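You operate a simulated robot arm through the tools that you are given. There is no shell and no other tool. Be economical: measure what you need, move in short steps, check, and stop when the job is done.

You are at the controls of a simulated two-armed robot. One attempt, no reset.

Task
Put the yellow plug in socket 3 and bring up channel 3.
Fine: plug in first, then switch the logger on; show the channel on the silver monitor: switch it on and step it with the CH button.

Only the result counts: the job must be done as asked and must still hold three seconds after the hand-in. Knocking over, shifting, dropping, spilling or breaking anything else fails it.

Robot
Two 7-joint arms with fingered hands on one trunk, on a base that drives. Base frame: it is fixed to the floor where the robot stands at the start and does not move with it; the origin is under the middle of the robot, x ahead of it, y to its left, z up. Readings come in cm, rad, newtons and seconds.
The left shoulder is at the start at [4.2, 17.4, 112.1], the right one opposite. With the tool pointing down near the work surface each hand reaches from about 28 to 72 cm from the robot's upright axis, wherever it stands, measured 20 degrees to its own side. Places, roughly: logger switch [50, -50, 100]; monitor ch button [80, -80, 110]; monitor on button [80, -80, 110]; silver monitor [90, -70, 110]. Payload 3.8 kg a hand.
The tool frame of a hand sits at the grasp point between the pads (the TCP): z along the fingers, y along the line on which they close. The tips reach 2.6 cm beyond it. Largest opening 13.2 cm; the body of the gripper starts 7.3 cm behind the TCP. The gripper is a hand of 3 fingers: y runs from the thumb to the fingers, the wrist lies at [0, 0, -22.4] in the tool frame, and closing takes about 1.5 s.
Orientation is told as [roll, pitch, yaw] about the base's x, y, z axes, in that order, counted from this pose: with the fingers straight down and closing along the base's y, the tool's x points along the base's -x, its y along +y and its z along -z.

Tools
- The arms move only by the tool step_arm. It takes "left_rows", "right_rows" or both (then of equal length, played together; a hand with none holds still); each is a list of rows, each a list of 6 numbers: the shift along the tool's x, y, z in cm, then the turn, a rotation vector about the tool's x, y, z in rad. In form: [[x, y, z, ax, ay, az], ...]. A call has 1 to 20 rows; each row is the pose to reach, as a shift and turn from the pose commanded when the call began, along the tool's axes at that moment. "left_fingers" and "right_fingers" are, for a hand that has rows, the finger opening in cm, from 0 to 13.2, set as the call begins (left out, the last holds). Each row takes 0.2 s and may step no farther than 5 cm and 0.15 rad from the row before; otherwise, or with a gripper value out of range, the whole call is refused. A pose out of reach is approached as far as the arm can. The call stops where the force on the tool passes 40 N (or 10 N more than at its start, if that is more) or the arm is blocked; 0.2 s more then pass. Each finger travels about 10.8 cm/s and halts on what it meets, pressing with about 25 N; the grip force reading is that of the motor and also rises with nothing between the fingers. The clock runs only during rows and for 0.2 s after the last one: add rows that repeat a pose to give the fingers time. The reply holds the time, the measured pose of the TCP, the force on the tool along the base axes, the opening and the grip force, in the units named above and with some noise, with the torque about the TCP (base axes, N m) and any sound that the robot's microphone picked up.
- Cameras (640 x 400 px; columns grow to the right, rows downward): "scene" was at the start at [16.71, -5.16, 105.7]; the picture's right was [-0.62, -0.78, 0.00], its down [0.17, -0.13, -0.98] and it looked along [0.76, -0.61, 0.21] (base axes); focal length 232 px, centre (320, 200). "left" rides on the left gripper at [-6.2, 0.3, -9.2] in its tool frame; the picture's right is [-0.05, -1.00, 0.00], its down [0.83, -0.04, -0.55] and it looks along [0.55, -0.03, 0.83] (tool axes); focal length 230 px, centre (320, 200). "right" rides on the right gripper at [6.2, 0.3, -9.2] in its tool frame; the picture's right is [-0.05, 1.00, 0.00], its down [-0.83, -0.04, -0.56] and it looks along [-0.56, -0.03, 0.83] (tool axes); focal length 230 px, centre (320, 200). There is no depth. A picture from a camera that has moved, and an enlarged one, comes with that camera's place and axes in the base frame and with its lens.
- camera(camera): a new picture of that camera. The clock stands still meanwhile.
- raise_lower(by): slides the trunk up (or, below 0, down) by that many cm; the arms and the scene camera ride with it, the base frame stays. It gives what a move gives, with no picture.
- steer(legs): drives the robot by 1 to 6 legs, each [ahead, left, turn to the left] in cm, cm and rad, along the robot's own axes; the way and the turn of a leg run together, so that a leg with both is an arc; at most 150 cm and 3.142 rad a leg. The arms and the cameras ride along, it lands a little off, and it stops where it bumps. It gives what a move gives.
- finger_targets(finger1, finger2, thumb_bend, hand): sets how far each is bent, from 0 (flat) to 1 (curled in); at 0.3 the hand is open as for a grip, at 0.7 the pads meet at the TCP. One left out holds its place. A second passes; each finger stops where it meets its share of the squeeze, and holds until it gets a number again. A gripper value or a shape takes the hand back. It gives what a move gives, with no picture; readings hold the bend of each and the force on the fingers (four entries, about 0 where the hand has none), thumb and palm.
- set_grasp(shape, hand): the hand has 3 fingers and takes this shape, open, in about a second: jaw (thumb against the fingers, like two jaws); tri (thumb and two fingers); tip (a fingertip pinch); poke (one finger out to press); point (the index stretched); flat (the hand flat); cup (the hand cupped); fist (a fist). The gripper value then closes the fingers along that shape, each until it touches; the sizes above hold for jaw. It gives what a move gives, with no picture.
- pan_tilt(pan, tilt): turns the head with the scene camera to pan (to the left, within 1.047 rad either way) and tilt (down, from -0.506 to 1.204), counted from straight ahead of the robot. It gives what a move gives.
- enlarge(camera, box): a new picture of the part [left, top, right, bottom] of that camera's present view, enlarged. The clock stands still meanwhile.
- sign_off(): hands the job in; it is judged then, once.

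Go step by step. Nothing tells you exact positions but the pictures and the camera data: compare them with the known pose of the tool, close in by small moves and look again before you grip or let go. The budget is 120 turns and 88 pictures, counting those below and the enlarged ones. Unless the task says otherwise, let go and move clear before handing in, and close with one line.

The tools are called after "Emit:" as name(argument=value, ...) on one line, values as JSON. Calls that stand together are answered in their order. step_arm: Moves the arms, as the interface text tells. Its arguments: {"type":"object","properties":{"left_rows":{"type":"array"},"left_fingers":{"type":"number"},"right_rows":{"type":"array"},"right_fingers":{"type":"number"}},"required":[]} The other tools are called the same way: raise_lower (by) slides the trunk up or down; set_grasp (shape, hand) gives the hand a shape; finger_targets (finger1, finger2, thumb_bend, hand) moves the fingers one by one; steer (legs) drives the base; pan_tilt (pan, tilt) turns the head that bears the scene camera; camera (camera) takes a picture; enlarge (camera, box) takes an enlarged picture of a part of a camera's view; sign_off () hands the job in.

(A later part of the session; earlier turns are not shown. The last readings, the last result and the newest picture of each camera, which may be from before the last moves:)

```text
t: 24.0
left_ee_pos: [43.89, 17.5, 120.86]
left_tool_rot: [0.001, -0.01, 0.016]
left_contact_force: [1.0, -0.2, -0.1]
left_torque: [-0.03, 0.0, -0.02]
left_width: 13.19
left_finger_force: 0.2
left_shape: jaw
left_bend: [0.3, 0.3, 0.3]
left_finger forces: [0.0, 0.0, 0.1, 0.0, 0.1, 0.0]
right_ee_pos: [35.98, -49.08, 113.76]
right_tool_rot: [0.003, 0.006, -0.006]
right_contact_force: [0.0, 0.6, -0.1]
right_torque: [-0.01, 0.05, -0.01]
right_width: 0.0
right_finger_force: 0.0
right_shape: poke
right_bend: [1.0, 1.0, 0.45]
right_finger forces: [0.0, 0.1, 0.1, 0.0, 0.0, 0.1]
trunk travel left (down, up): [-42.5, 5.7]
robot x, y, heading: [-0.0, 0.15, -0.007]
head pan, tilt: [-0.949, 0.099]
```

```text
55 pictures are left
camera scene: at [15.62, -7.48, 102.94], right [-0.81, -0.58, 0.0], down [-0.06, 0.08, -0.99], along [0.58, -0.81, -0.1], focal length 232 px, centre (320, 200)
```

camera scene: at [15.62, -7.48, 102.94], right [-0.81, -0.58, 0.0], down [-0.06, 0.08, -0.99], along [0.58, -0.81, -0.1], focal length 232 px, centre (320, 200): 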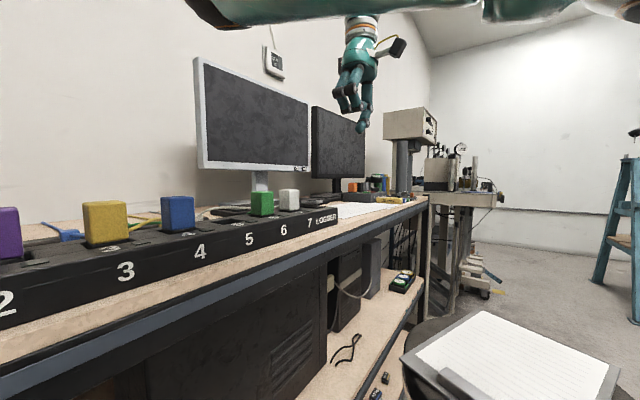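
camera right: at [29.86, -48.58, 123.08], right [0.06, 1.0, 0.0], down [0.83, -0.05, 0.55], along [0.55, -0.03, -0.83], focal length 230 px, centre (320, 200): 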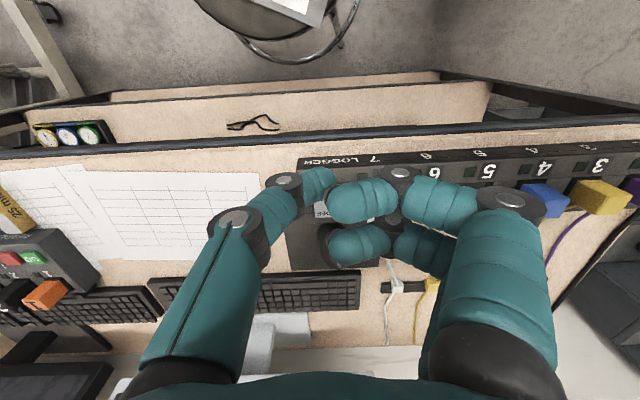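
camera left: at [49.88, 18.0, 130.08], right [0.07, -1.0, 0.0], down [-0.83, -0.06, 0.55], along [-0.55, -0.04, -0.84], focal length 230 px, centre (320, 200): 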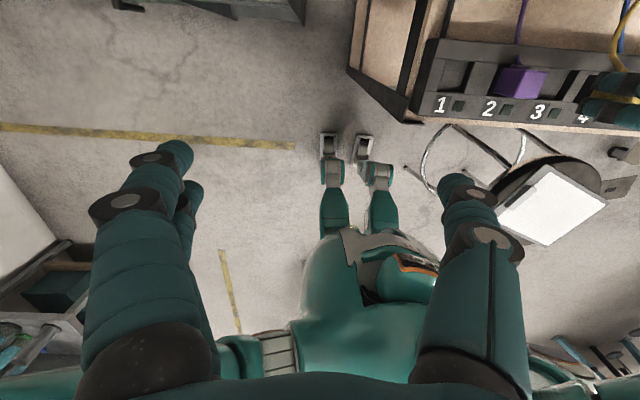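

Emit:
enlarge(camera="scene", box=[300, 20, 460, 150])

Emit:
enlarge(camera="right", box=[240, 130, 440, 290])

```text
3.08 times, centred on (380, 85) of scene
camera zoom: at [15.62, -7.48, 102.94], right [-0.81, -0.58, 0.0], down [-0.06, 0.08, -0.99], along [0.58, -0.81, -0.1], focal length 714 px, centre (135, 554)
```

zoom: 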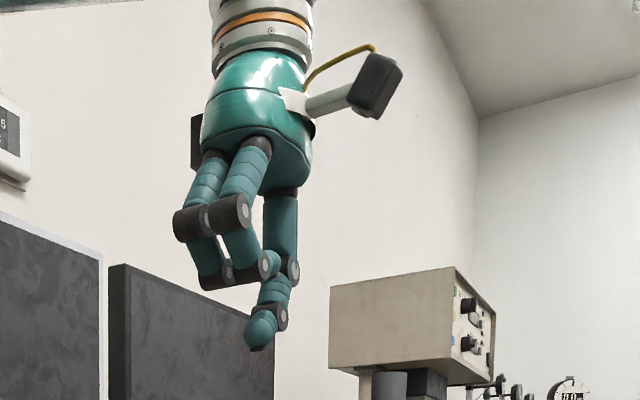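

```text
2.50 times, centred on (340, 210) of right
camera zoom: at [29.87, -48.58, 123.08], right [0.06, 1.0, 0.0], down [0.83, -0.05, 0.55], along [0.55, -0.03, -0.83], focal length 575 px, centre (270, 175)
```

zoom: 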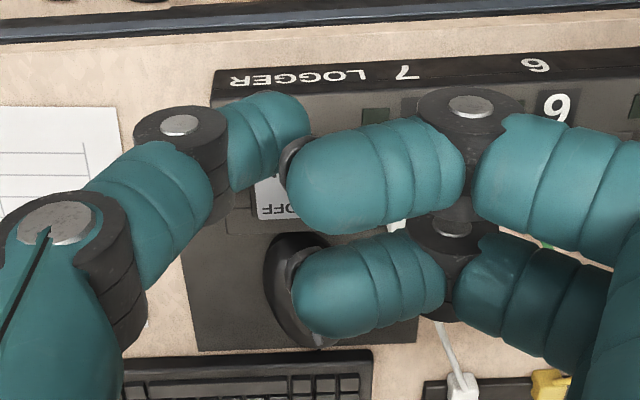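

The thumb tip protrudes lowest, about 2.4 cm below the TCP. I'll shift the hand aside for a clear look at the switch.

Emit:
step_arm(right_rows=[[0, -4, 0, 0, 0, 0], [0, -8, 1, 0, 0, 0], [0, -11, 2, 0, 0, 0], [0, -11, 2, 0, 0, 0]])

Emit:
camera(camera="right")

Emit:
enlarge(camera="right", box=[360, 120, 520, 220])

```text
t: 25.0
left_ee_pos: [43.83, 17.64, 120.82]
left_tool_rot: [-0.001, -0.009, 0.015]
left_contact_force: [-0.1, -0.1, -0.4]
left_torque: [-0.02, 0.01, -0.02]
left_width: 13.22
left_finger_force: 0.0
left_shape: jaw
left_bend: [0.3, 0.3, 0.3]
left_finger forces: [0.1, 0.0, 0.1, 0.0, 0.0, 0.0]
right_ee_pos: [35.88, -60.04, 112.23]
right_tool_rot: [0.001, 0.004, -0.007]
right_contact_force: [-0.6, -0.1, 0.7]
right_torque: [0.01, -0.02, -0.01]
right_width: 0.02
right_finger_force: 0.1
right_shape: poke
right_bend: [1.0, 1.0, 0.45]
right_finger forces: [0.1, 0.0, 0.1, 0.1, 0.0, 0.0]
trunk travel left (down, up): [-42.5, 5.7]
robot x, y, heading: [-0.09, -0.18, -0.001]
head pan, tilt: [-0.949, 0.099]
```

```text
52 pictures are left
camera right: at [29.74, -59.64, 121.56], right [0.06, 1.0, 0.0], down [0.83, -0.05, 0.55], along [0.55, -0.03, -0.83], focal length 230 px, centre (320, 200)
```

right: 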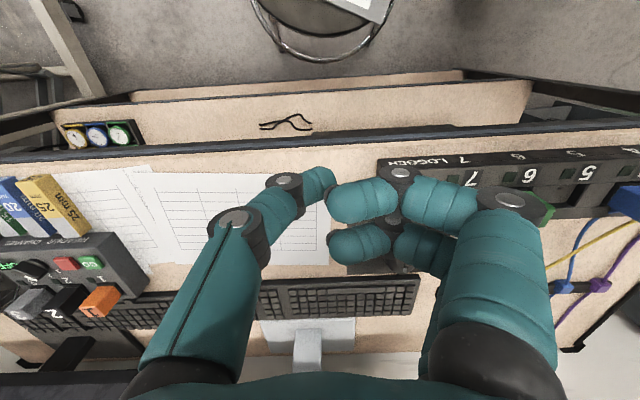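

```text
4.00 times, centred on (440, 170) of right
camera zoom: at [29.74, -59.64, 121.56], right [0.06, 1.0, 0.0], down [0.83, -0.05, 0.55], along [0.55, -0.03, -0.83], focal length 920 px, centre (-160, 320)
```

zoom: 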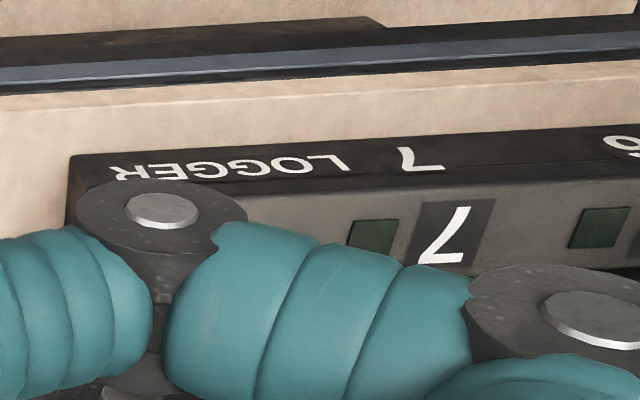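

The curled fingers block the view from this side, so I'll look from the other side.

Emit:
step_arm(right_rows=[[0, 4, 0, 0, 0, 0], [0, 8, 0, 0, 0, 0], [0, 12, 0, 0, 0, 0], [-1, 16, 0, 0, 0, 0], [-2, 20, 0, 0, 0, 0], [-2, 20, 0, 0, 0, 0]])

Emit:
enlarge(camera="right", box=[120, 80, 320, 240])

```text
t: 26.4
left_ee_pos: [43.9, 17.38, 120.85]
left_tool_rot: [0.002, -0.009, 0.016]
left_contact_force: [-0.4, -0.9, 0.5]
left_torque: [0.05, -0.04, -0.01]
left_width: 13.17
left_finger_force: 0.1
left_shape: jaw
left_bend: [0.3, 0.3, 0.3]
left_finger forces: [0.0, 0.0, 0.1, 0.1, 0.0, 0.0]
right_ee_pos: [37.64, -40.14, 112.0]
right_tool_rot: [0.004, 0.005, -0.006]
right_contact_force: [0.1, -0.2, -0.2]
right_torque: [0.05, 0.02, 0.03]
right_width: 0.0
right_finger_force: 0.1
right_shape: poke
right_bend: [1.0, 1.0, 0.45]
right_finger forces: [0.0, 0.0, 0.0, 0.1, 0.0, 0.1]
trunk travel left (down, up): [-42.5, 5.7]
robot x, y, heading: [0.05, -0.05, 0.002]
head pan, tilt: [-0.949, 0.099]
```

```text
2.50 times, centred on (220, 160) of right
camera zoom: at [31.54, -39.77, 121.29], right [0.06, 1.0, 0.0], down [0.83, -0.05, 0.55], along [0.55, -0.03, -0.83], focal length 575 px, centre (570, 300)
```

zoom: 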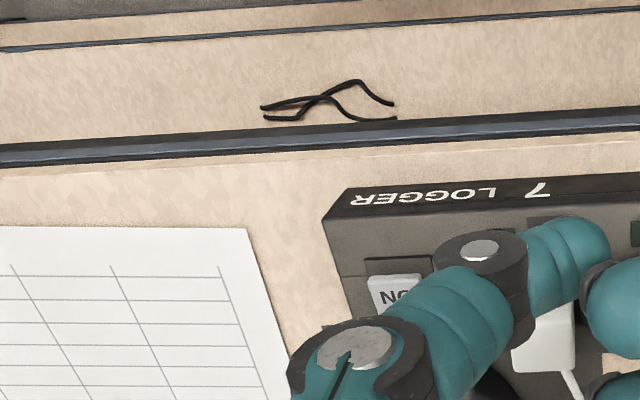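

The ON end of the rocker is at about (46.6, -49.4). I'll place the thumb tip above it.

Emit:
step_arm(right_rows=[[-3, -3.2, 0, 0, 0, 0], [-6, -6.4, 0, 0, 0, 0], [-9, -9.6, 0, 0, 0, 0], [-9, -9.6, 3, 0, 0, 0], [-9, -9.6, 6, 0, 0, 0], [-9, -9.6, 9, 0, 0, 0], [-9, -9.6, 9, 0, 0, 0]])

Emit:
pan_tilt(pan=-0.95, tilt=0.2)

Emit:
enlarge(camera="right", box=[240, 80, 440, 240])

Emit:
enlarge(camera="scene", box=[220, 80, 380, 210])

```text
t: 28.0
left_ee_pos: [43.72, 17.48, 120.88]
left_tool_rot: [0.002, -0.009, 0.017]
left_contact_force: [0.0, 0.6, 0.9]
left_torque: [-0.01, 0.0, 0.0]
left_width: 13.2
left_finger_force: 0.0
left_shape: jaw
left_bend: [0.3, 0.3, 0.3]
left_finger forces: [0.0, 0.0, 0.1, 0.1, 0.0, 0.0]
right_ee_pos: [46.29, -49.59, 103.15]
right_tool_rot: [0.003, 0.004, -0.008]
right_contact_force: [0.2, 0.1, -0.2]
right_torque: [-0.01, -0.02, -0.01]
right_width: 0.0
right_finger_force: 0.1
right_shape: poke
right_bend: [1.0, 1.0, 0.45]
right_finger forces: [0.0, 0.0, 0.0, 0.0, 0.1, 0.1]
trunk travel left (down, up): [-42.5, 5.7]
robot x, y, heading: [0.23, 0.4, -0.003]
head pan, tilt: [-0.949, 0.099]
```

```text
t: 28.7
left_ee_pos: [43.92, 17.58, 120.87]
left_tool_rot: [-0.001, -0.008, 0.016]
left_contact_force: [-0.4, -0.1, 0.0]
left_torque: [0.01, -0.02, -0.01]
left_width: 13.21
left_finger_force: 0.0
left_shape: jaw
left_bend: [0.3, 0.3, 0.3]
left_finger forces: [0.1, 0.1, 0.0, 0.1, 0.0, 0.0]
right_ee_pos: [46.29, -49.57, 103.0]
right_tool_rot: [0.003, 0.005, -0.007]
right_contact_force: [0.5, -0.2, 0.7]
right_torque: [-0.01, -0.01, 0.02]
right_width: 0.0
right_finger_force: 0.1
right_shape: poke
right_bend: [1.0, 1.0, 0.45]
right_finger forces: [0.0, 0.0, 0.0, 0.0, 0.0, 0.0]
trunk travel left (down, up): [-42.5, 5.7]
robot x, y, heading: [-0.5, 0.23, 0.004]
head pan, tilt: [-0.949, 0.201]
```

```text
2.50 times, centred on (340, 160) of right
camera zoom: at [40.18, -49.31, 112.37], right [0.06, 1.0, 0.0], down [0.83, -0.05, 0.55], along [0.55, -0.03, -0.83], focal length 575 px, centre (270, 300)
```

zoom: 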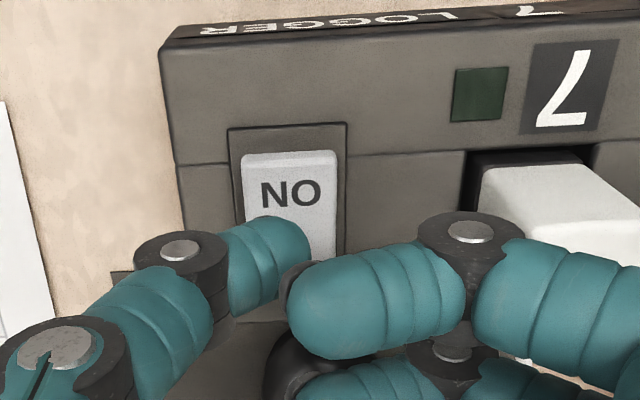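

```text
3.08 times, centred on (300, 145) of scene
camera zoom: at [15.68, -7.58, 102.01], right [-0.81, -0.58, 0.0], down [-0.12, 0.16, -0.98], along [0.57, -0.8, -0.2], focal length 714 px, centre (382, 369)
```

zoom: 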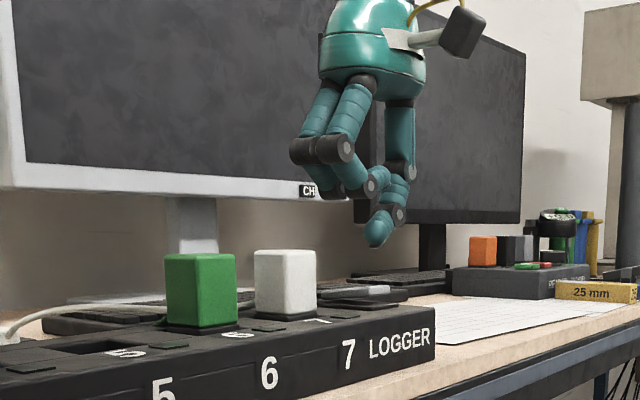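

The thumb tip is in line with the ON end. I'll lower it in small steps and watch for force or a click.

Emit:
step_arm(right_rows=[[0, 0.2, 1, 0, 0, 0], [0, 0.2, 2, 0, 0, 0], [0, 0.2, 2.5, 0, 0, 0], [0, 0.2, 2.9, 0, 0, 0], [0, 0.2, 3.2, 0, 0, 0], [0, 0.2, 3.5, 0, 0, 0], [0, 0.2, 3.5, 0, 0, 0]])

Emit:
enlarge(camera="scene", box=[220, 80, 380, 210])

```text
t: 30.3
left_ee_pos: [43.67, 17.59, 120.89]
left_tool_rot: [-0.001, -0.01, 0.016]
left_contact_force: [0.6, 0.0, -0.3]
left_torque: [-0.01, 0.0, 0.0]
left_width: 13.19
left_finger_force: 0.0
left_shape: jaw
left_bend: [0.3, 0.3, 0.3]
left_finger forces: [0.0, 0.1, 0.1, 0.1, 0.1, 0.0]
right_ee_pos: [46.5, -49.29, 99.87]
right_tool_rot: [-0.004, -0.001, -0.007]
right_contact_force: [3.2, -6.4, 28.5]
right_torque: [-0.02, -0.34, -0.08]
right_width: 0.01
right_finger_force: 0.1
right_shape: poke
right_bend: [1.0, 1.0, 0.46]
right_finger forces: [0.0, 0.0, 0.1, 0.1, 27.8, 0.0]
trunk travel left (down, up): [-42.5, 5.7]
robot x, y, heading: [0.13, -0.23, -0.004]
head pan, tilt: [-0.949, 0.201]
```

```text
3.08 times, centred on (300, 145) of scene
camera zoom: at [15.56, -7.5, 102.08], right [-0.81, -0.58, 0.0], down [-0.11, 0.16, -0.98], along [0.57, -0.8, -0.2], focal length 714 px, centre (382, 369)
```

zoom: 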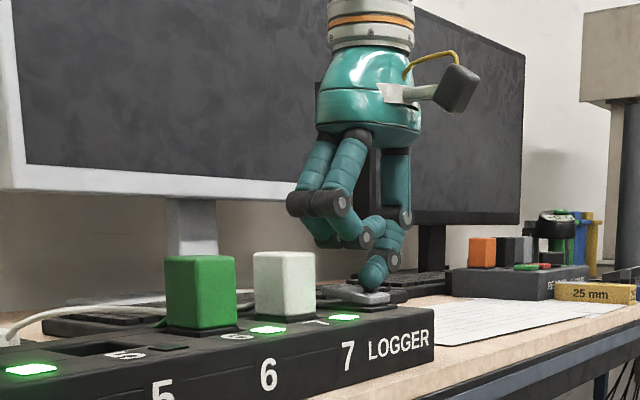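

The LEDs have lit, so the logger is on. I'll lift off and check socket 3's LED.

Emit:
step_arm(right_rows=[[0, 0, -1, 0, 0, 0], [0, 0, -3, 0, 0, 0], [0, 0, -6, 0, 0, 0], [0, 0, -10, 0, 0, 0], [0, 0, -14, 0, 0, 0], [0, 0, -14, 0, 0, 0]])

Emit:
pan_tilt(pan=-0.7, tilt=0.1)

Emit:
camera(camera="scene")

```text
t: 31.7
left_ee_pos: [44.04, 17.6, 120.86]
left_tool_rot: [0.0, -0.007, 0.015]
left_contact_force: [0.0, 0.8, -0.1]
left_torque: [0.0, -0.02, 0.01]
left_width: 13.18
left_finger_force: 0.0
left_shape: jaw
left_bend: [0.3, 0.3, 0.3]
left_finger forces: [0.0, 0.0, 0.0, 0.0, 0.0, 0.1]
right_ee_pos: [46.67, -49.5, 113.75]
right_tool_rot: [0.004, 0.008, -0.006]
right_contact_force: [0.2, 0.0, -0.3]
right_torque: [0.01, 0.0, 0.02]
right_width: 0.0
right_finger_force: 0.1
right_shape: poke
right_bend: [1.0, 1.0, 0.45]
right_finger forces: [0.0, 0.0, 0.1, 0.1, 0.1, 0.0]
trunk travel left (down, up): [-42.5, 5.7]
robot x, y, heading: [-0.05, -0.23, 0.002]
head pan, tilt: [-0.949, 0.201]
```

```text
t: 32.4
left_ee_pos: [43.79, 17.54, 120.87]
left_tool_rot: [0.0, -0.009, 0.015]
left_contact_force: [0.7, -0.1, -0.1]
left_torque: [0.04, -0.02, -0.01]
left_width: 13.18
left_finger_force: 0.1
left_shape: jaw
left_bend: [0.3, 0.3, 0.3]
left_finger forces: [0.0, 0.0, 0.1, 0.0, 0.0, 0.1]
right_ee_pos: [46.71, -49.54, 113.78]
right_tool_rot: [0.004, 0.006, -0.008]
right_contact_force: [-0.3, 0.1, -0.6]
right_torque: [0.03, 0.01, 0.0]
right_width: 0.0
right_finger_force: 0.0
right_shape: poke
right_bend: [1.0, 1.0, 0.45]
right_finger forces: [0.0, 0.0, 0.0, 0.1, 0.0, 0.1]
trunk travel left (down, up): [-42.5, 5.7]
robot x, y, heading: [-0.13, -0.19, -0.002]
head pan, tilt: [-0.7, 0.099]
```

```text
46 pictures are left
camera scene: at [17.29, -5.93, 102.94], right [-0.64, -0.76, 0.0], down [-0.08, 0.06, -0.99], along [0.76, -0.64, -0.1], focal length 232 px, centre (320, 200)
```

scene: 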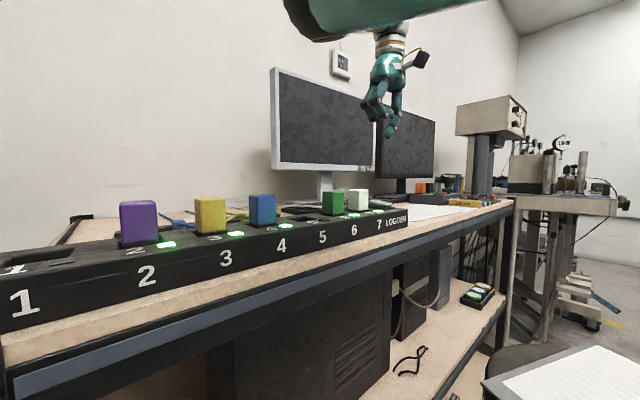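

Socket 3's LED is lit. Now for the silver monitor's buttons at its lower right corner.

Emit:
enlarge(camera="scene", box=[330, 140, 410, 190])

Emit:
camera(camera="right")

```text
8.00 times, centred on (370, 165) of scene
camera zoom: at [17.29, -5.93, 102.94], right [-0.64, -0.76, 0.0], down [-0.08, 0.06, -0.99], along [0.76, -0.64, -0.1], focal length 1855 px, centre (-80, 480)
```

zoom: 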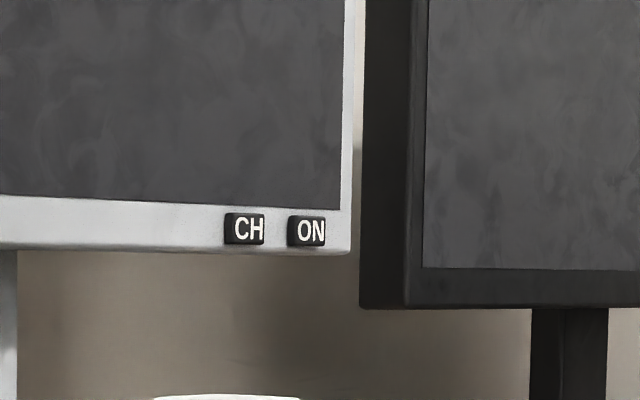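

```text
44 pictures are left
camera right: at [40.48, -49.13, 123.0], right [0.06, 1.0, 0.0], down [0.83, -0.05, 0.55], along [0.55, -0.03, -0.83], focal length 230 px, centre (320, 200)
```

right: 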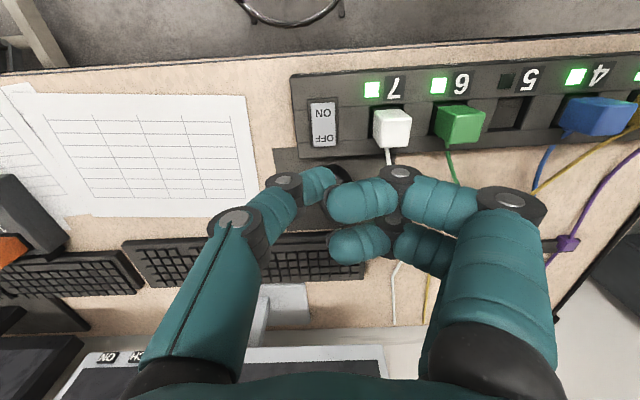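

The buttons sit near (81.5, -82, 106) for CH and (81.5, -87, 106) for ON, which is beyond the right arm's reach from here. Before driving closer I'll pull both hands in and check the clearance to the stool and bench edge.

Emit:
step_arm(left_rows=[[4, 0, 0, 0, 0, 0], [8, 0, 0, 0, 0, 0], [12, 0, 0, 0, 0, 0], [14, 0, 0, 0, 0, 0], [14, 0, 0, 0, 0, 0]], right_rows=[[3, 0, -1, 0, 0, 0], [6, 0, -2, 0, 0, 0], [9, 0, -3, 0, 0, 0], [12, 0, -4, 0, 0, 0], [12, 0, -4, 0, 0, 0]])

Emit:
pan_tilt(pan=-0.9, tilt=1.1)

Emit:
camera(camera="scene")

Emit:
camera(camera="left")

```text
t: 33.6
left_ee_pos: [29.79, 17.42, 120.6]
left_tool_rot: [0.001, -0.006, 0.017]
left_contact_force: [0.8, 0.6, -0.3]
left_torque: [0.02, -0.01, -0.04]
left_width: 13.18
left_finger_force: 0.0
left_shape: jaw
left_bend: [0.3, 0.3, 0.3]
left_finger forces: [0.0, 0.0, 0.0, 0.0, 0.0, 0.0]
right_ee_pos: [34.84, -49.17, 117.7]
right_tool_rot: [0.001, 0.004, -0.006]
right_contact_force: [-0.1, 0.3, 0.4]
right_torque: [-0.02, 0.01, 0.01]
right_width: 0.0
right_finger_force: 0.0
right_shape: poke
right_bend: [1.0, 1.0, 0.45]
right_finger forces: [0.1, 0.1, 0.0, 0.0, 0.0, 0.1]
trunk travel left (down, up): [-42.5, 5.7]
robot x, y, heading: [0.1, -0.23, 0.002]
head pan, tilt: [-0.7, 0.099]
```

```text
t: 34.9
left_ee_pos: [29.79, 17.28, 120.52]
left_tool_rot: [0.001, -0.008, 0.017]
left_contact_force: [0.2, 0.5, -0.3]
left_torque: [-0.01, -0.01, -0.01]
left_width: 13.19
left_finger_force: 0.0
left_shape: jaw
left_bend: [0.3, 0.3, 0.3]
left_finger forces: [0.0, 0.0, 0.1, 0.0, 0.0, 0.0]
right_ee_pos: [34.89, -49.1, 117.7]
right_tool_rot: [0.004, 0.006, -0.008]
right_contact_force: [0.7, -0.7, 0.7]
right_torque: [0.0, -0.01, 0.01]
right_width: 0.0
right_finger_force: 0.1
right_shape: poke
right_bend: [1.0, 1.0, 0.45]
right_finger forces: [0.0, 0.0, 0.0, 0.0, 0.0, 0.1]
trunk travel left (down, up): [-42.5, 5.7]
robot x, y, heading: [-0.07, -0.27, -0.004]
head pan, tilt: [-0.901, 1.1]
```

```text
43 pictures are left
camera scene: at [14.18, -4.95, 94.47], right [-0.78, -0.62, 0.0], down [-0.55, 0.7, -0.45], along [0.28, -0.36, -0.89], focal length 232 px, centre (320, 200)
```

scene: 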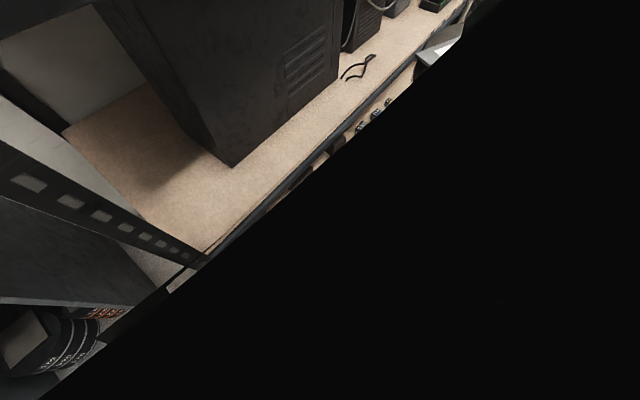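

```text
42 pictures are left
camera left: at [35.87, 17.82, 129.78], right [0.07, -1.0, 0.0], down [-0.83, -0.06, 0.55], along [-0.55, -0.04, -0.84], focal length 230 px, centre (320, 200)
```

left: 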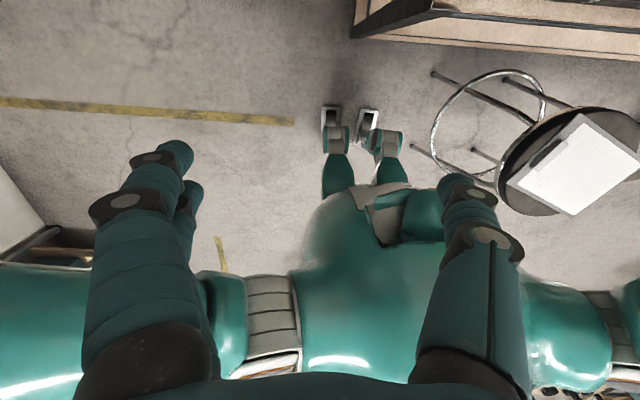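

The stool's legs span about x -9…29 and y -38…-75, and the bench edge is near x 38. That leaves room to move about 15 cm ahead and 8 cm right with the trunk raised.

Emit:
raise_lower(by=5)

Emit:
pan_tilt(pan=-0.75, tilt=0.1)

Emit:
steer(legs=[[14, -8, 0]])

Emit:
camera(camera="scene")

```text
t: 35.8
left_ee_pos: [29.9, 17.52, 125.41]
left_tool_rot: [0.001, -0.006, 0.018]
left_contact_force: [0.2, -0.2, 0.7]
left_torque: [-0.01, 0.03, 0.0]
left_width: 13.2
left_finger_force: 0.1
left_shape: jaw
left_bend: [0.3, 0.3, 0.3]
left_finger forces: [0.0, 0.0, 0.1, 0.0, 0.0, 0.1]
right_ee_pos: [34.9, -49.17, 122.56]
right_tool_rot: [0.003, 0.009, -0.005]
right_contact_force: [-0.2, -0.4, -1.1]
right_torque: [0.0, 0.04, 0.02]
right_width: 0.0
right_finger_force: 0.0
right_shape: poke
right_bend: [1.0, 1.0, 0.45]
right_finger forces: [0.0, 0.1, 0.1, 0.0, 0.0, 0.0]
trunk travel left (down, up): [-47.5, 0.7]
robot x, y, heading: [-0.08, -0.16, -0.003]
head pan, tilt: [-0.901, 1.1]
```

```text
t: 37.1
left_ee_pos: [29.86, 17.58, 125.39]
left_tool_rot: [0.0, -0.011, 0.015]
left_contact_force: [-0.1, -0.2, 0.1]
left_torque: [0.0, 0.02, 0.0]
left_width: 13.21
left_finger_force: 0.0
left_shape: jaw
left_bend: [0.3, 0.3, 0.3]
left_finger forces: [0.1, 0.1, 0.1, 0.0, 0.0, 0.0]
right_ee_pos: [34.62, -49.23, 122.59]
right_tool_rot: [0.003, 0.006, -0.007]
right_contact_force: [0.2, -0.3, 0.3]
right_torque: [-0.02, 0.03, 0.02]
right_width: 0.01
right_finger_force: 0.1
right_shape: poke
right_bend: [1.0, 1.0, 0.45]
right_finger forces: [0.0, 0.0, 0.0, 0.0, 0.0, 0.1]
trunk travel left (down, up): [-47.5, 0.7]
robot x, y, heading: [0.04, -0.16, 0.003]
head pan, tilt: [-0.75, 0.099]
```

```text
t: 38.6
left_ee_pos: [43.17, 10.02, 125.41]
left_tool_rot: [0.002, -0.007, 0.023]
left_contact_force: [-0.8, 0.2, 0.2]
left_torque: [-0.01, 0.04, 0.04]
left_width: 13.2
left_finger_force: 0.0
left_shape: jaw
left_bend: [0.3, 0.3, 0.3]
left_finger forces: [0.0, 0.0, 0.1, 0.1, 0.0, 0.0]
right_ee_pos: [48.3, -56.58, 122.36]
right_tool_rot: [0.004, 0.01, 0.001]
right_contact_force: [0.3, -0.7, -0.6]
right_torque: [0.01, 0.05, 0.0]
right_width: 0.0
right_finger_force: 0.1
right_shape: poke
right_bend: [1.0, 1.0, 0.45]
right_finger forces: [0.0, 0.0, 0.0, 0.0, 0.0, 0.1]
trunk travel left (down, up): [-47.5, 0.7]
robot x, y, heading: [13.38, -7.21, 0.004]
head pan, tilt: [-0.75, 0.099]
stopped in leg 1: the robot was blocked; the commanded pose is now the measured one
```

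```text
41 pictures are left
camera scene: at [30.86, -13.73, 109.87], right [-0.68, -0.74, 0.0], down [-0.07, 0.07, -0.99], along [0.73, -0.67, -0.1], focal length 232 px, centre (320, 200)
```

scene: 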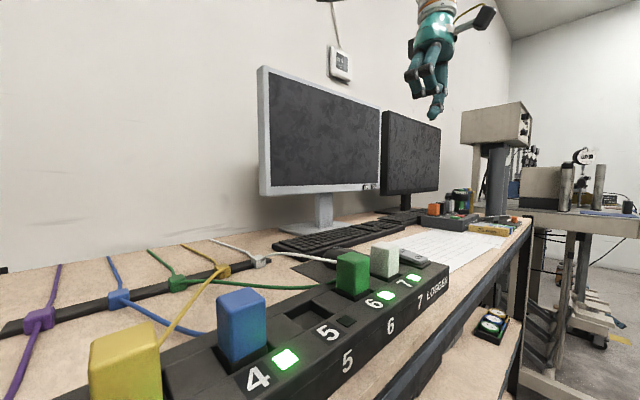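

The base stopped on something just short of the goal. I'll ease back a little and check that nothing moved.

Emit:
steer(legs=[[-1.5, 0.5, 0]])

Emit:
camera(camera="left")

Emit:
camera(camera="right")

```text
t: 39.4
left_ee_pos: [41.66, 10.63, 125.42]
left_tool_rot: [0.003, -0.007, 0.022]
left_contact_force: [0.3, 0.2, -0.1]
left_torque: [-0.06, 0.01, -0.01]
left_width: 13.18
left_finger_force: 0.0
left_shape: jaw
left_bend: [0.3, 0.3, 0.3]
left_finger forces: [0.1, 0.0, 0.0, 0.0, 0.0, 0.0]
right_ee_pos: [46.87, -56.13, 122.53]
right_tool_rot: [0.004, 0.009, 0.001]
right_contact_force: [0.4, -1.1, -0.4]
right_torque: [0.02, 0.05, 0.02]
right_width: 0.0
right_finger_force: 0.0
right_shape: poke
right_bend: [1.0, 1.0, 0.45]
right_finger forces: [0.0, 0.0, 0.0, 0.0, 0.0, 0.0]
trunk travel left (down, up): [-47.5, 0.7]
robot x, y, heading: [11.91, -7.15, 0.006]
head pan, tilt: [-0.75, 0.099]
```

```text
40 pictures are left
camera left: at [47.75, 11.07, 134.55], right [0.07, -1.0, 0.0], down [-0.83, -0.06, 0.55], along [-0.55, -0.04, -0.83], focal length 230 px, centre (320, 200)
```

left: 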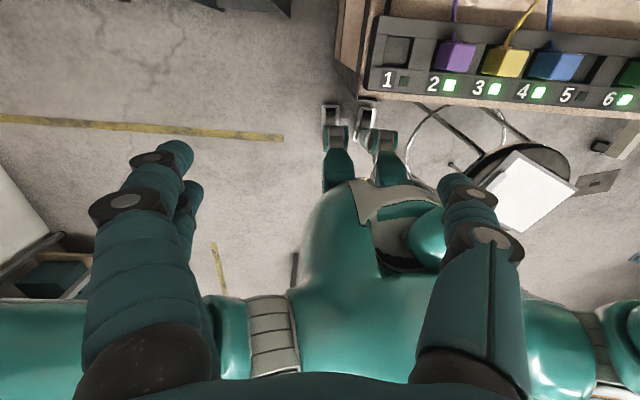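

```text
39 pictures are left
camera right: at [40.83, -55.85, 131.73], right [0.05, 1.0, 0.0], down [0.84, -0.04, 0.55], along [0.55, -0.03, -0.84], focal length 230 px, centre (320, 200)
```

right: 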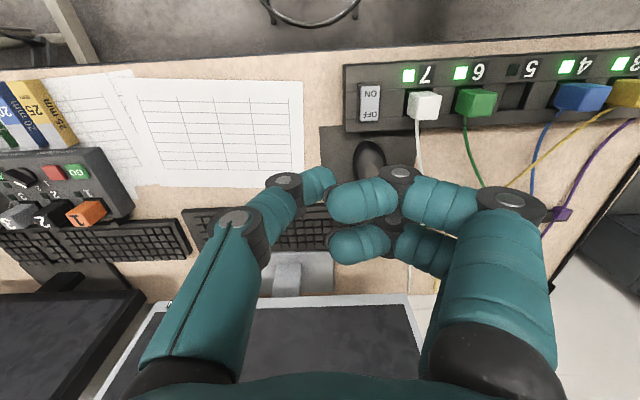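

All LEDs are still lit and nothing looks disturbed. Next I'll rotate the right hand to point forward while moving it toward the monitor, keeping well clear of it.

Emit:
step_arm(right_rows=[[-1.5, -0.8, 0, 0, -0.14, 0], [-3, -1.6, 0, 0, -0.28, 0], [-4.5, -2.4, 0, 0, -0.42, 0], [-6, -3.2, 0, 0, -0.56, 0], [-7.5, -4, 0, 0, -0.7, 0], [-9, -4.8, 0, 0, -0.84, 0], [-10.5, -5.6, 0, 0, -0.98, 0], [-12, -6.4, 0, 0, -1.12, 0], [-13.5, -7.2, 0, 0, -1.26, 0], [-15, -8, 0, 0, -1.4, 0], [-16.5, -8.8, 0, 0, -1.54, 0], [-16.5, -8.8, 0, 0, -1.56, 0], [-16.5, -8.8, 0, 0, -1.56, 0]])

Emit:
camera(camera="scene")

Emit:
camera(camera="right")

```text
t: 42.2
left_ee_pos: [41.46, 10.58, 125.39]
left_tool_rot: [0.0, -0.007, 0.023]
left_contact_force: [0.4, 0.1, 0.7]
left_torque: [0.01, 0.0, -0.01]
left_width: 13.19
left_finger_force: 0.1
left_shape: jaw
left_bend: [0.3, 0.3, 0.3]
left_finger forces: [0.0, 0.1, 0.1, 0.0, 0.0, 0.1]
right_ee_pos: [63.11, -64.85, 122.55]
right_tool_rot: [0.191, -1.555, -0.193]
right_contact_force: [-0.2, 1.0, 0.8]
right_torque: [-0.03, -0.01, 0.01]
right_width: 0.0
right_finger_force: 0.0
right_shape: poke
right_bend: [1.0, 1.0, 0.45]
right_finger forces: [0.0, 0.0, 0.0, 0.1, 0.0, 0.1]
trunk travel left (down, up): [-47.5, 0.7]
robot x, y, heading: [11.64, -7.04, 0.003]
head pan, tilt: [-0.75, 0.099]
```

```text
38 pictures are left
camera scene: at [29.28, -13.18, 109.92], right [-0.68, -0.73, 0.0], down [-0.07, 0.07, -0.99], along [0.73, -0.67, -0.1], focal length 232 px, centre (320, 200)
```

scene: 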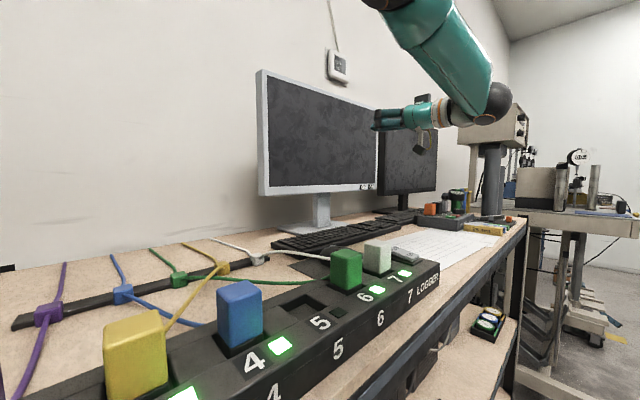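

```text
37 pictures are left
camera right: at [53.74, -64.51, 116.64], right [0.0, 1.0, 0.06], down [-0.54, -0.05, 0.84], along [0.84, -0.03, 0.54], focal length 230 px, centre (320, 200)
```

right: 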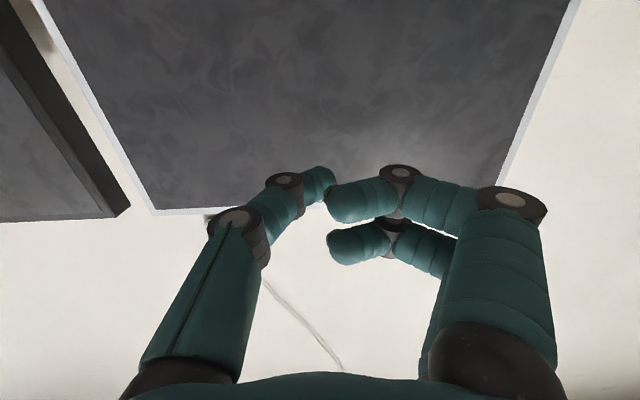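

The hand now points forward. I'll zoom on the buttons from the new head position to fix their location.

Emit:
enlarge(camera="scene", box=[330, 160, 410, 210])

```text
8.00 times, centred on (370, 185) of scene
camera zoom: at [29.28, -13.18, 109.92], right [-0.68, -0.73, 0.0], down [-0.07, 0.07, -0.99], along [0.73, -0.67, -0.1], focal length 1855 px, centre (-80, 320)
```

zoom: 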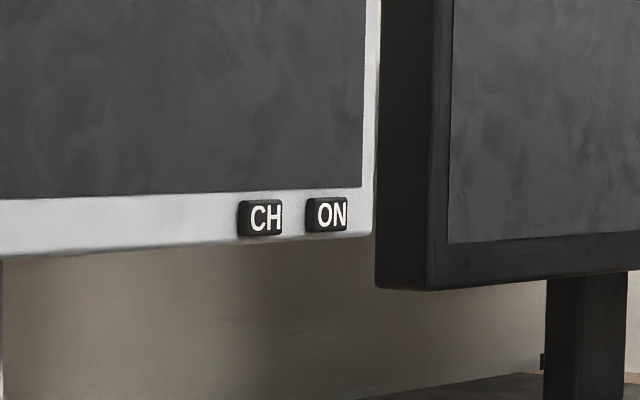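

CH and ON are at z about 106. I'll lower the hand and move it to the right so the wrist camera can see the buttons.

Emit:
step_arm(right_rows=[[2.2, -1.8, 0.6, 0, 0, 0], [4.4, -3.6, 1.2, 0, 0, 0], [6.6, -5.4, 1.8, 0, 0, 0], [8.8, -7.2, 2.4, 0, 0, 0], [11, -9, 3.2, 0, 0, 0], [13, -11, 4, 0, 0, 0], [13, -11, 4, 0, 0, 0]])

Emit:
camera(camera="right")

Emit:
camera(camera="scene")

```text
t: 43.8
left_ee_pos: [41.45, 10.7, 125.5]
left_tool_rot: [0.0, -0.008, 0.023]
left_contact_force: [-0.7, 0.1, 0.4]
left_torque: [-0.04, 0.0, 0.0]
left_width: 13.19
left_finger_force: 0.0
left_shape: jaw
left_bend: [0.3, 0.3, 0.3]
left_finger forces: [0.0, 0.1, 0.0, 0.0, 0.1, 0.1]
right_ee_pos: [66.89, -76.0, 109.39]
right_tool_rot: [0.152, -1.553, -0.15]
right_contact_force: [0.4, 0.1, -0.4]
right_torque: [0.03, 0.0, 0.02]
right_width: 0.03
right_finger_force: 0.0
right_shape: poke
right_bend: [1.0, 1.0, 0.45]
right_finger forces: [0.0, 0.0, 0.0, 0.0, 0.0, 0.1]
trunk travel left (down, up): [-47.5, 0.7]
robot x, y, heading: [11.85, -6.84, 0.008]
head pan, tilt: [-0.75, 0.099]
```

```text
35 pictures are left
camera right: at [57.55, -75.59, 103.48], right [0.0, 1.0, 0.05], down [-0.54, -0.05, 0.84], along [0.84, -0.03, 0.54], focal length 230 px, centre (320, 200)
```

right: 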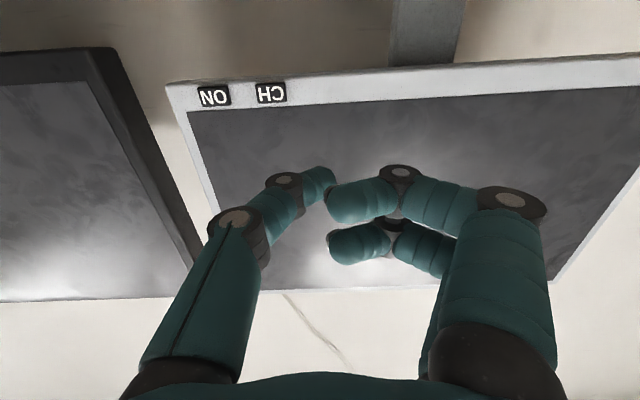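

```text
34 pictures are left
camera scene: at [29.27, -13.13, 109.93], right [-0.68, -0.73, 0.0], down [-0.07, 0.07, -1.0], along [0.73, -0.67, -0.1], focal length 232 px, centre (320, 200)
```

scene: 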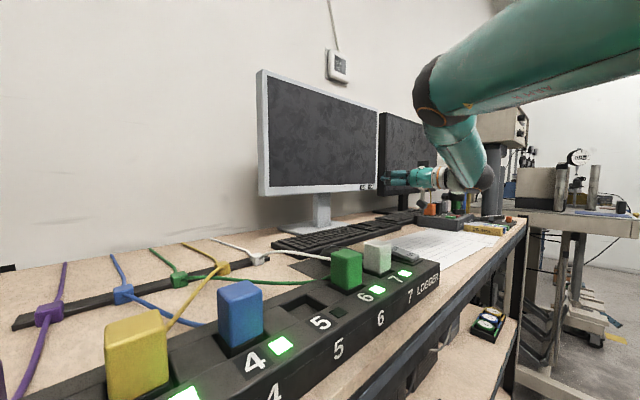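

I place CH at (79.6, -80.0, 106.2) and ON at (79.7, -85.2, 106.3). The black monitor's edge starts near y -91, so I'll yaw the hand slightly right and stop about 5 cm short of ON.

Emit:
step_arm(right_rows=[[0.8, -2.2, 1.4, 0.07, 0, 0], [1.6, -4.5, 2.8, 0.14, 0, 0], [2.4, -6.8, 4.2, 0.2, 0, 0], [3.1, -9, 5.4, 0.2, 0, 0], [3.1, -9, 5.4, 0.2, 0, 0]])

Emit:
camera(camera="right")

Emit:
enlarge(camera="scene", box=[330, 150, 450, 225])

```text
t: 45.0
left_ee_pos: [41.53, 10.73, 125.59]
left_tool_rot: [0.0, -0.006, 0.023]
left_contact_force: [-0.8, 0.4, -0.3]
left_torque: [-0.02, -0.01, -0.03]
left_width: 13.21
left_finger_force: 0.0
left_shape: jaw
left_bend: [0.3, 0.3, 0.3]
left_finger forces: [0.1, 0.1, 0.0, 0.0, 0.0, 0.1]
right_ee_pos: [71.71, -84.15, 107.0]
right_tool_rot: [-0.027, -1.546, -0.172]
right_contact_force: [0.1, -0.1, 0.1]
right_torque: [0.0, -0.03, -0.02]
right_width: 0.0
right_finger_force: 0.1
right_shape: poke
right_bend: [1.0, 1.0, 0.45]
right_finger forces: [0.0, 0.0, 0.0, 0.0, 0.1, 0.0]
right hand out of reach, approached as far as the arm can: row 4, 5
trunk travel left (down, up): [-47.5, 0.7]
robot x, y, heading: [11.87, -6.9, 0.006]
head pan, tilt: [-0.75, 0.099]
```

```text
33 pictures are left
camera right: at [62.65, -81.94, 101.06], right [0.2, 0.98, 0.05], down [-0.53, 0.07, 0.84], along [0.82, -0.2, 0.54], focal length 230 px, centre (320, 200)
```

right: 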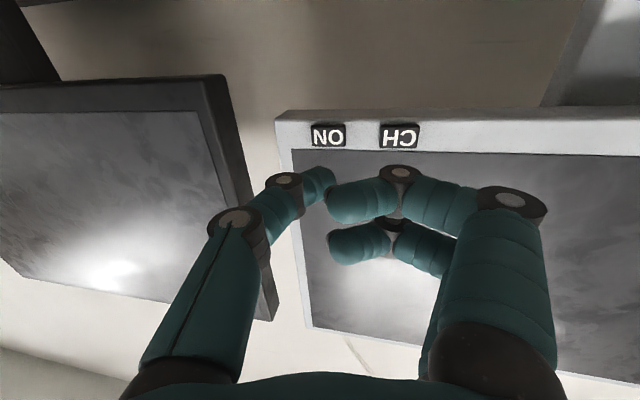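

```text
5.33 times, centred on (390, 188) of scene
camera zoom: at [29.29, -13.13, 109.92], right [-0.68, -0.74, 0.0], down [-0.07, 0.07, -1.0], along [0.73, -0.67, -0.1], focal length 1237 px, centre (-53, 267)
```

zoom: 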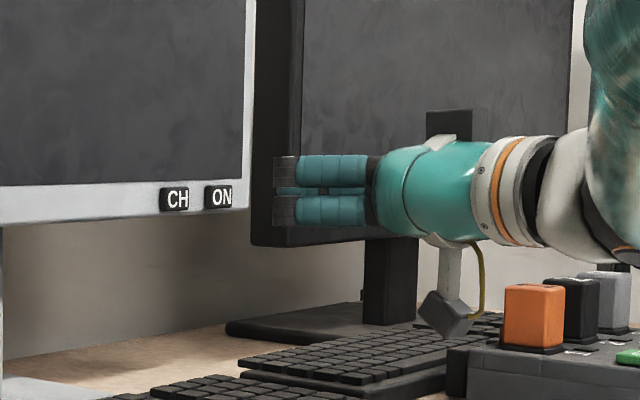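

The arm runs out of reach about 5 cm short. I'll pull the hand back and up, creep the base a bit closer, and lower the trunk so the shoulder is level with the buttons.

Emit:
step_arm(right_rows=[[-1, 1, -3, 0, 0, 0], [-3, 2, -6, 0, 0, 0], [-6, 4, -8, 0, 0, 0], [-9, 5, -8, 0, 0, 0], [-9, 5, -8, 0, 0, 0]])

Emit:
steer(legs=[[3, 0, 0]])

```text
t: 46.2
left_ee_pos: [41.47, 10.7, 125.41]
left_tool_rot: [0.002, -0.006, 0.021]
left_contact_force: [-0.7, 0.8, 0.6]
left_torque: [0.01, 0.0, 0.0]
left_width: 13.16
left_finger_force: 0.0
left_shape: jaw
left_bend: [0.3, 0.3, 0.3]
left_finger forces: [0.0, 0.0, 0.1, 0.0, 0.0, 0.0]
right_ee_pos: [65.48, -77.41, 116.07]
right_tool_rot: [-0.015, -1.554, -0.186]
right_contact_force: [-0.5, 0.2, 0.8]
right_torque: [0.01, 0.03, 0.03]
right_width: 0.0
right_finger_force: 0.0
right_shape: poke
right_bend: [1.0, 1.0, 0.45]
right_finger forces: [0.0, 0.0, 0.1, 0.1, 0.1, 0.1]
trunk travel left (down, up): [-47.5, 0.7]
robot x, y, heading: [11.79, -6.97, 0.003]
head pan, tilt: [-0.75, 0.099]
```

```text
t: 47.1
left_ee_pos: [43.09, 10.66, 125.39]
left_tool_rot: [-0.001, -0.004, 0.024]
left_contact_force: [-0.3, 0.6, -0.2]
left_torque: [-0.01, 0.05, 0.0]
left_width: 13.15
left_finger_force: 0.0
left_shape: jaw
left_bend: [0.3, 0.3, 0.3]
left_finger forces: [0.0, 0.1, 0.0, 0.0, 0.1, 0.0]
right_ee_pos: [67.15, -77.39, 115.95]
right_tool_rot: [-0.043, -1.552, -0.155]
right_contact_force: [0.7, -0.4, -0.2]
right_torque: [-0.03, -0.02, 0.0]
right_width: 0.0
right_finger_force: 0.0
right_shape: poke
right_bend: [1.0, 1.0, 0.45]
right_finger forces: [0.0, 0.0, 0.0, 0.0, 0.0, 0.0]
trunk travel left (down, up): [-47.5, 0.7]
robot x, y, heading: [13.0, -7.24, 0.005]
head pan, tilt: [-0.75, 0.099]
stopped in leg 1: the robot was blocked; the commanded pose is now the measured one
```

The bench edge is what stops the base. I'll back off slightly and lower the trunk 8 cm, which brings the hand to about z 108.

Emit:
steer(legs=[[-0.6, 0, 0]])

Emit:
raise_lower(by=-8)

Emit:
camera(camera="scene")

```text
t: 47.8
left_ee_pos: [42.47, 10.61, 125.39]
left_tool_rot: [-0.002, -0.006, 0.023]
left_contact_force: [-0.3, -0.5, 0.4]
left_torque: [0.0, 0.0, 0.0]
left_width: 13.2
left_finger_force: 0.0
left_shape: jaw
left_bend: [0.3, 0.3, 0.3]
left_finger forces: [0.0, 0.1, 0.0, 0.0, 0.0, 0.0]
right_ee_pos: [66.33, -77.43, 116.11]
right_tool_rot: [-0.037, -1.553, -0.161]
right_contact_force: [0.1, -0.2, -0.4]
right_torque: [0.0, -0.03, -0.03]
right_width: 0.0
right_finger_force: 0.0
right_shape: poke
right_bend: [1.0, 1.0, 0.45]
right_finger forces: [0.1, 0.0, 0.0, 0.1, 0.0, 0.0]
trunk travel left (down, up): [-47.5, 0.7]
robot x, y, heading: [12.91, -7.17, 0.007]
head pan, tilt: [-0.75, 0.099]
```

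```text
t: 49.0
left_ee_pos: [42.22, 10.63, 117.58]
left_tool_rot: [0.001, -0.011, 0.023]
left_contact_force: [0.1, 0.8, 0.0]
left_torque: [-0.02, 0.0, -0.01]
left_width: 13.17
left_finger_force: 0.0
left_shape: jaw
left_bend: [0.3, 0.3, 0.3]
left_finger forces: [0.0, 0.0, 0.0, 0.1, 0.1, 0.0]
right_ee_pos: [66.21, -77.29, 108.25]
right_tool_rot: [-0.048, -1.555, -0.15]
right_contact_force: [-0.1, 0.2, -0.2]
right_torque: [-0.01, 0.02, -0.01]
right_width: 0.02
right_finger_force: 0.1
right_shape: poke
right_bend: [1.0, 1.0, 0.45]
right_finger forces: [0.0, 0.0, 0.1, 0.1, 0.0, 0.0]
trunk travel left (down, up): [-39.5, 8.7]
robot x, y, heading: [12.5, -6.63, 0.006]
head pan, tilt: [-0.75, 0.099]
```

```text
31 pictures are left
camera scene: at [29.09, -13.18, 99.12], right [-0.68, -0.73, 0.0], down [-0.07, 0.07, -1.0], along [0.73, -0.68, -0.1], focal length 232 px, centre (320, 200)
```

scene: 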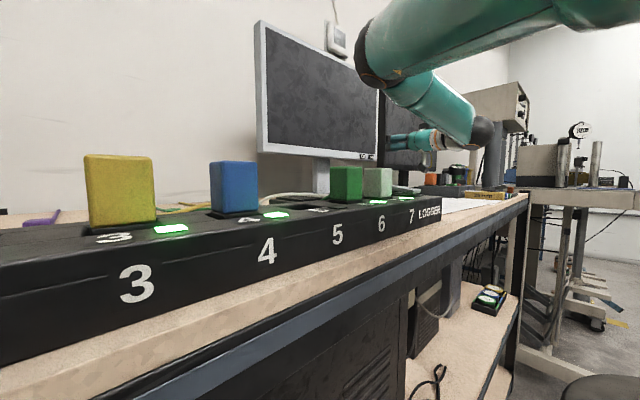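

There is good clearance. I'll yaw the hand a bit more to the right and move to a standoff in front of ON.

Emit:
step_arm(right_rows=[[0.4, -1, 1.9, 0.08, 0, 0], [0.8, -2, 3.8, 0.16, 0, 0], [1.2, -3.1, 5.8, 0.25, 0, 0], [1.7, -4.2, 7.8, 0.25, 0, 0], [1.7, -4.2, 7.8, 0.25, 0, 0]])

Emit:
camera(camera="right")

Emit:
enlarge(camera="scene", box=[330, 110, 450, 185])

```text
t: 50.2
left_ee_pos: [42.28, 10.74, 117.46]
left_tool_rot: [-0.002, -0.01, 0.022]
left_contact_force: [-0.4, 0.5, -0.1]
left_torque: [0.01, -0.03, 0.0]
left_width: 13.19
left_finger_force: 0.0
left_shape: jaw
left_bend: [0.3, 0.3, 0.3]
left_finger forces: [0.0, 0.1, 0.0, 0.0, 0.0, 0.1]
right_ee_pos: [72.84, -83.2, 106.21]
right_tool_rot: [-0.284, -1.554, -0.169]
right_contact_force: [-0.4, -0.4, -0.2]
right_torque: [-0.05, -0.03, -0.02]
right_width: 0.02
right_finger_force: 0.0
right_shape: poke
right_bend: [1.0, 1.0, 0.45]
right_finger forces: [0.0, 0.0, 0.0, 0.1, 0.0, 0.0]
trunk travel left (down, up): [-39.5, 8.7]
robot x, y, heading: [12.81, -7.04, 0.003]
head pan, tilt: [-0.75, 0.099]
```

```text
30 pictures are left
camera right: at [64.57, -78.81, 100.28], right [0.44, 0.9, 0.05], down [-0.51, 0.2, 0.84], along [0.75, -0.39, 0.54], focal length 230 px, centre (320, 200)
```

right: 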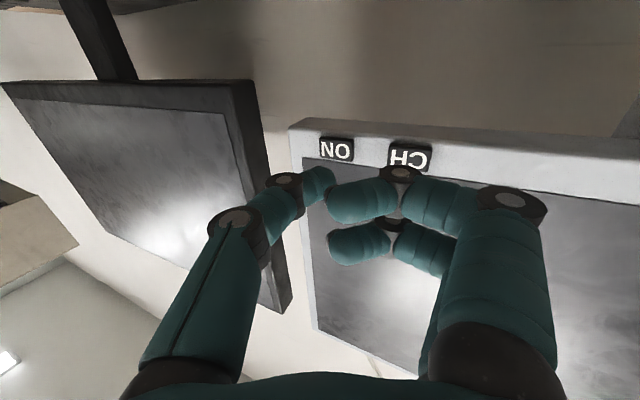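

```text
5.33 times, centred on (390, 148) of scene
camera zoom: at [29.11, -13.14, 99.12], right [-0.68, -0.73, 0.0], down [-0.07, 0.07, -1.0], along [0.73, -0.68, -0.1], focal length 1237 px, centre (-53, 480)
```

zoom: 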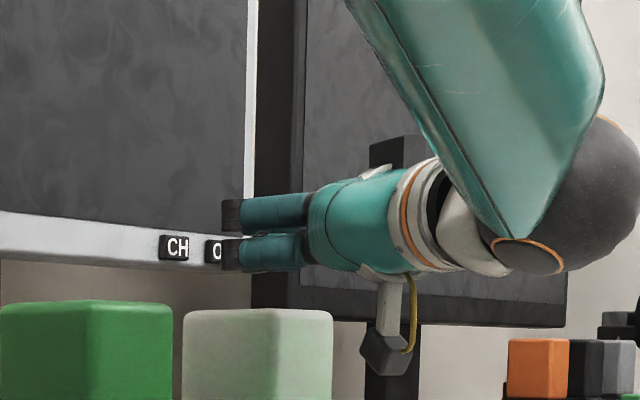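

The buttons check out at ON (79.7, -85.1, 106.4) and CH (79.7, -80, 106.3), and this pose is within reach. I'll close to about 1 cm from ON and look.

Emit:
step_arm(right_rows=[[-0.1, 0.1, 1.2, 0, 0, 0], [-0.2, 0.3, 2.4, 0, 0, 0], [-0.2, 0.4, 3.5, 0, 0, 0], [-0.2, 0.4, 3.5, 0, 0, 0]])

Emit:
enlarge(camera="right", box=[240, 80, 480, 230])

```text
t: 51.2
left_ee_pos: [42.36, 10.65, 117.45]
left_tool_rot: [-0.001, -0.009, 0.024]
left_contact_force: [0.4, 0.1, 0.5]
left_torque: [-0.01, 0.01, 0.03]
left_width: 13.21
left_finger_force: 0.1
left_shape: jaw
left_bend: [0.3, 0.3, 0.3]
left_finger forces: [0.0, 0.0, 0.0, 0.0, 0.0, 0.1]
right_ee_pos: [76.42, -84.32, 106.29]
right_tool_rot: [-0.271, -1.554, -0.179]
right_contact_force: [0.4, 0.1, 0.8]
right_torque: [-0.02, -0.03, 0.01]
right_width: 0.01
right_finger_force: 0.1
right_shape: poke
right_bend: [1.0, 1.0, 0.45]
right_finger forces: [0.0, 0.0, 0.0, 0.0, 0.0, 0.0]
trunk travel left (down, up): [-39.5, 8.7]
robot x, y, heading: [12.28, -7.05, 0.007]
head pan, tilt: [-0.75, 0.099]
```

```text
2.67 times, centred on (360, 155) of right
camera zoom: at [68.12, -79.98, 100.35], right [0.43, 0.9, 0.05], down [-0.5, 0.2, 0.84], along [0.75, -0.39, 0.54], focal length 614 px, centre (213, 320)
```

zoom: 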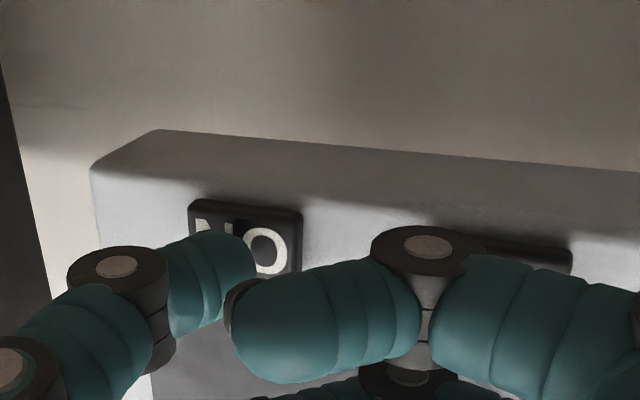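

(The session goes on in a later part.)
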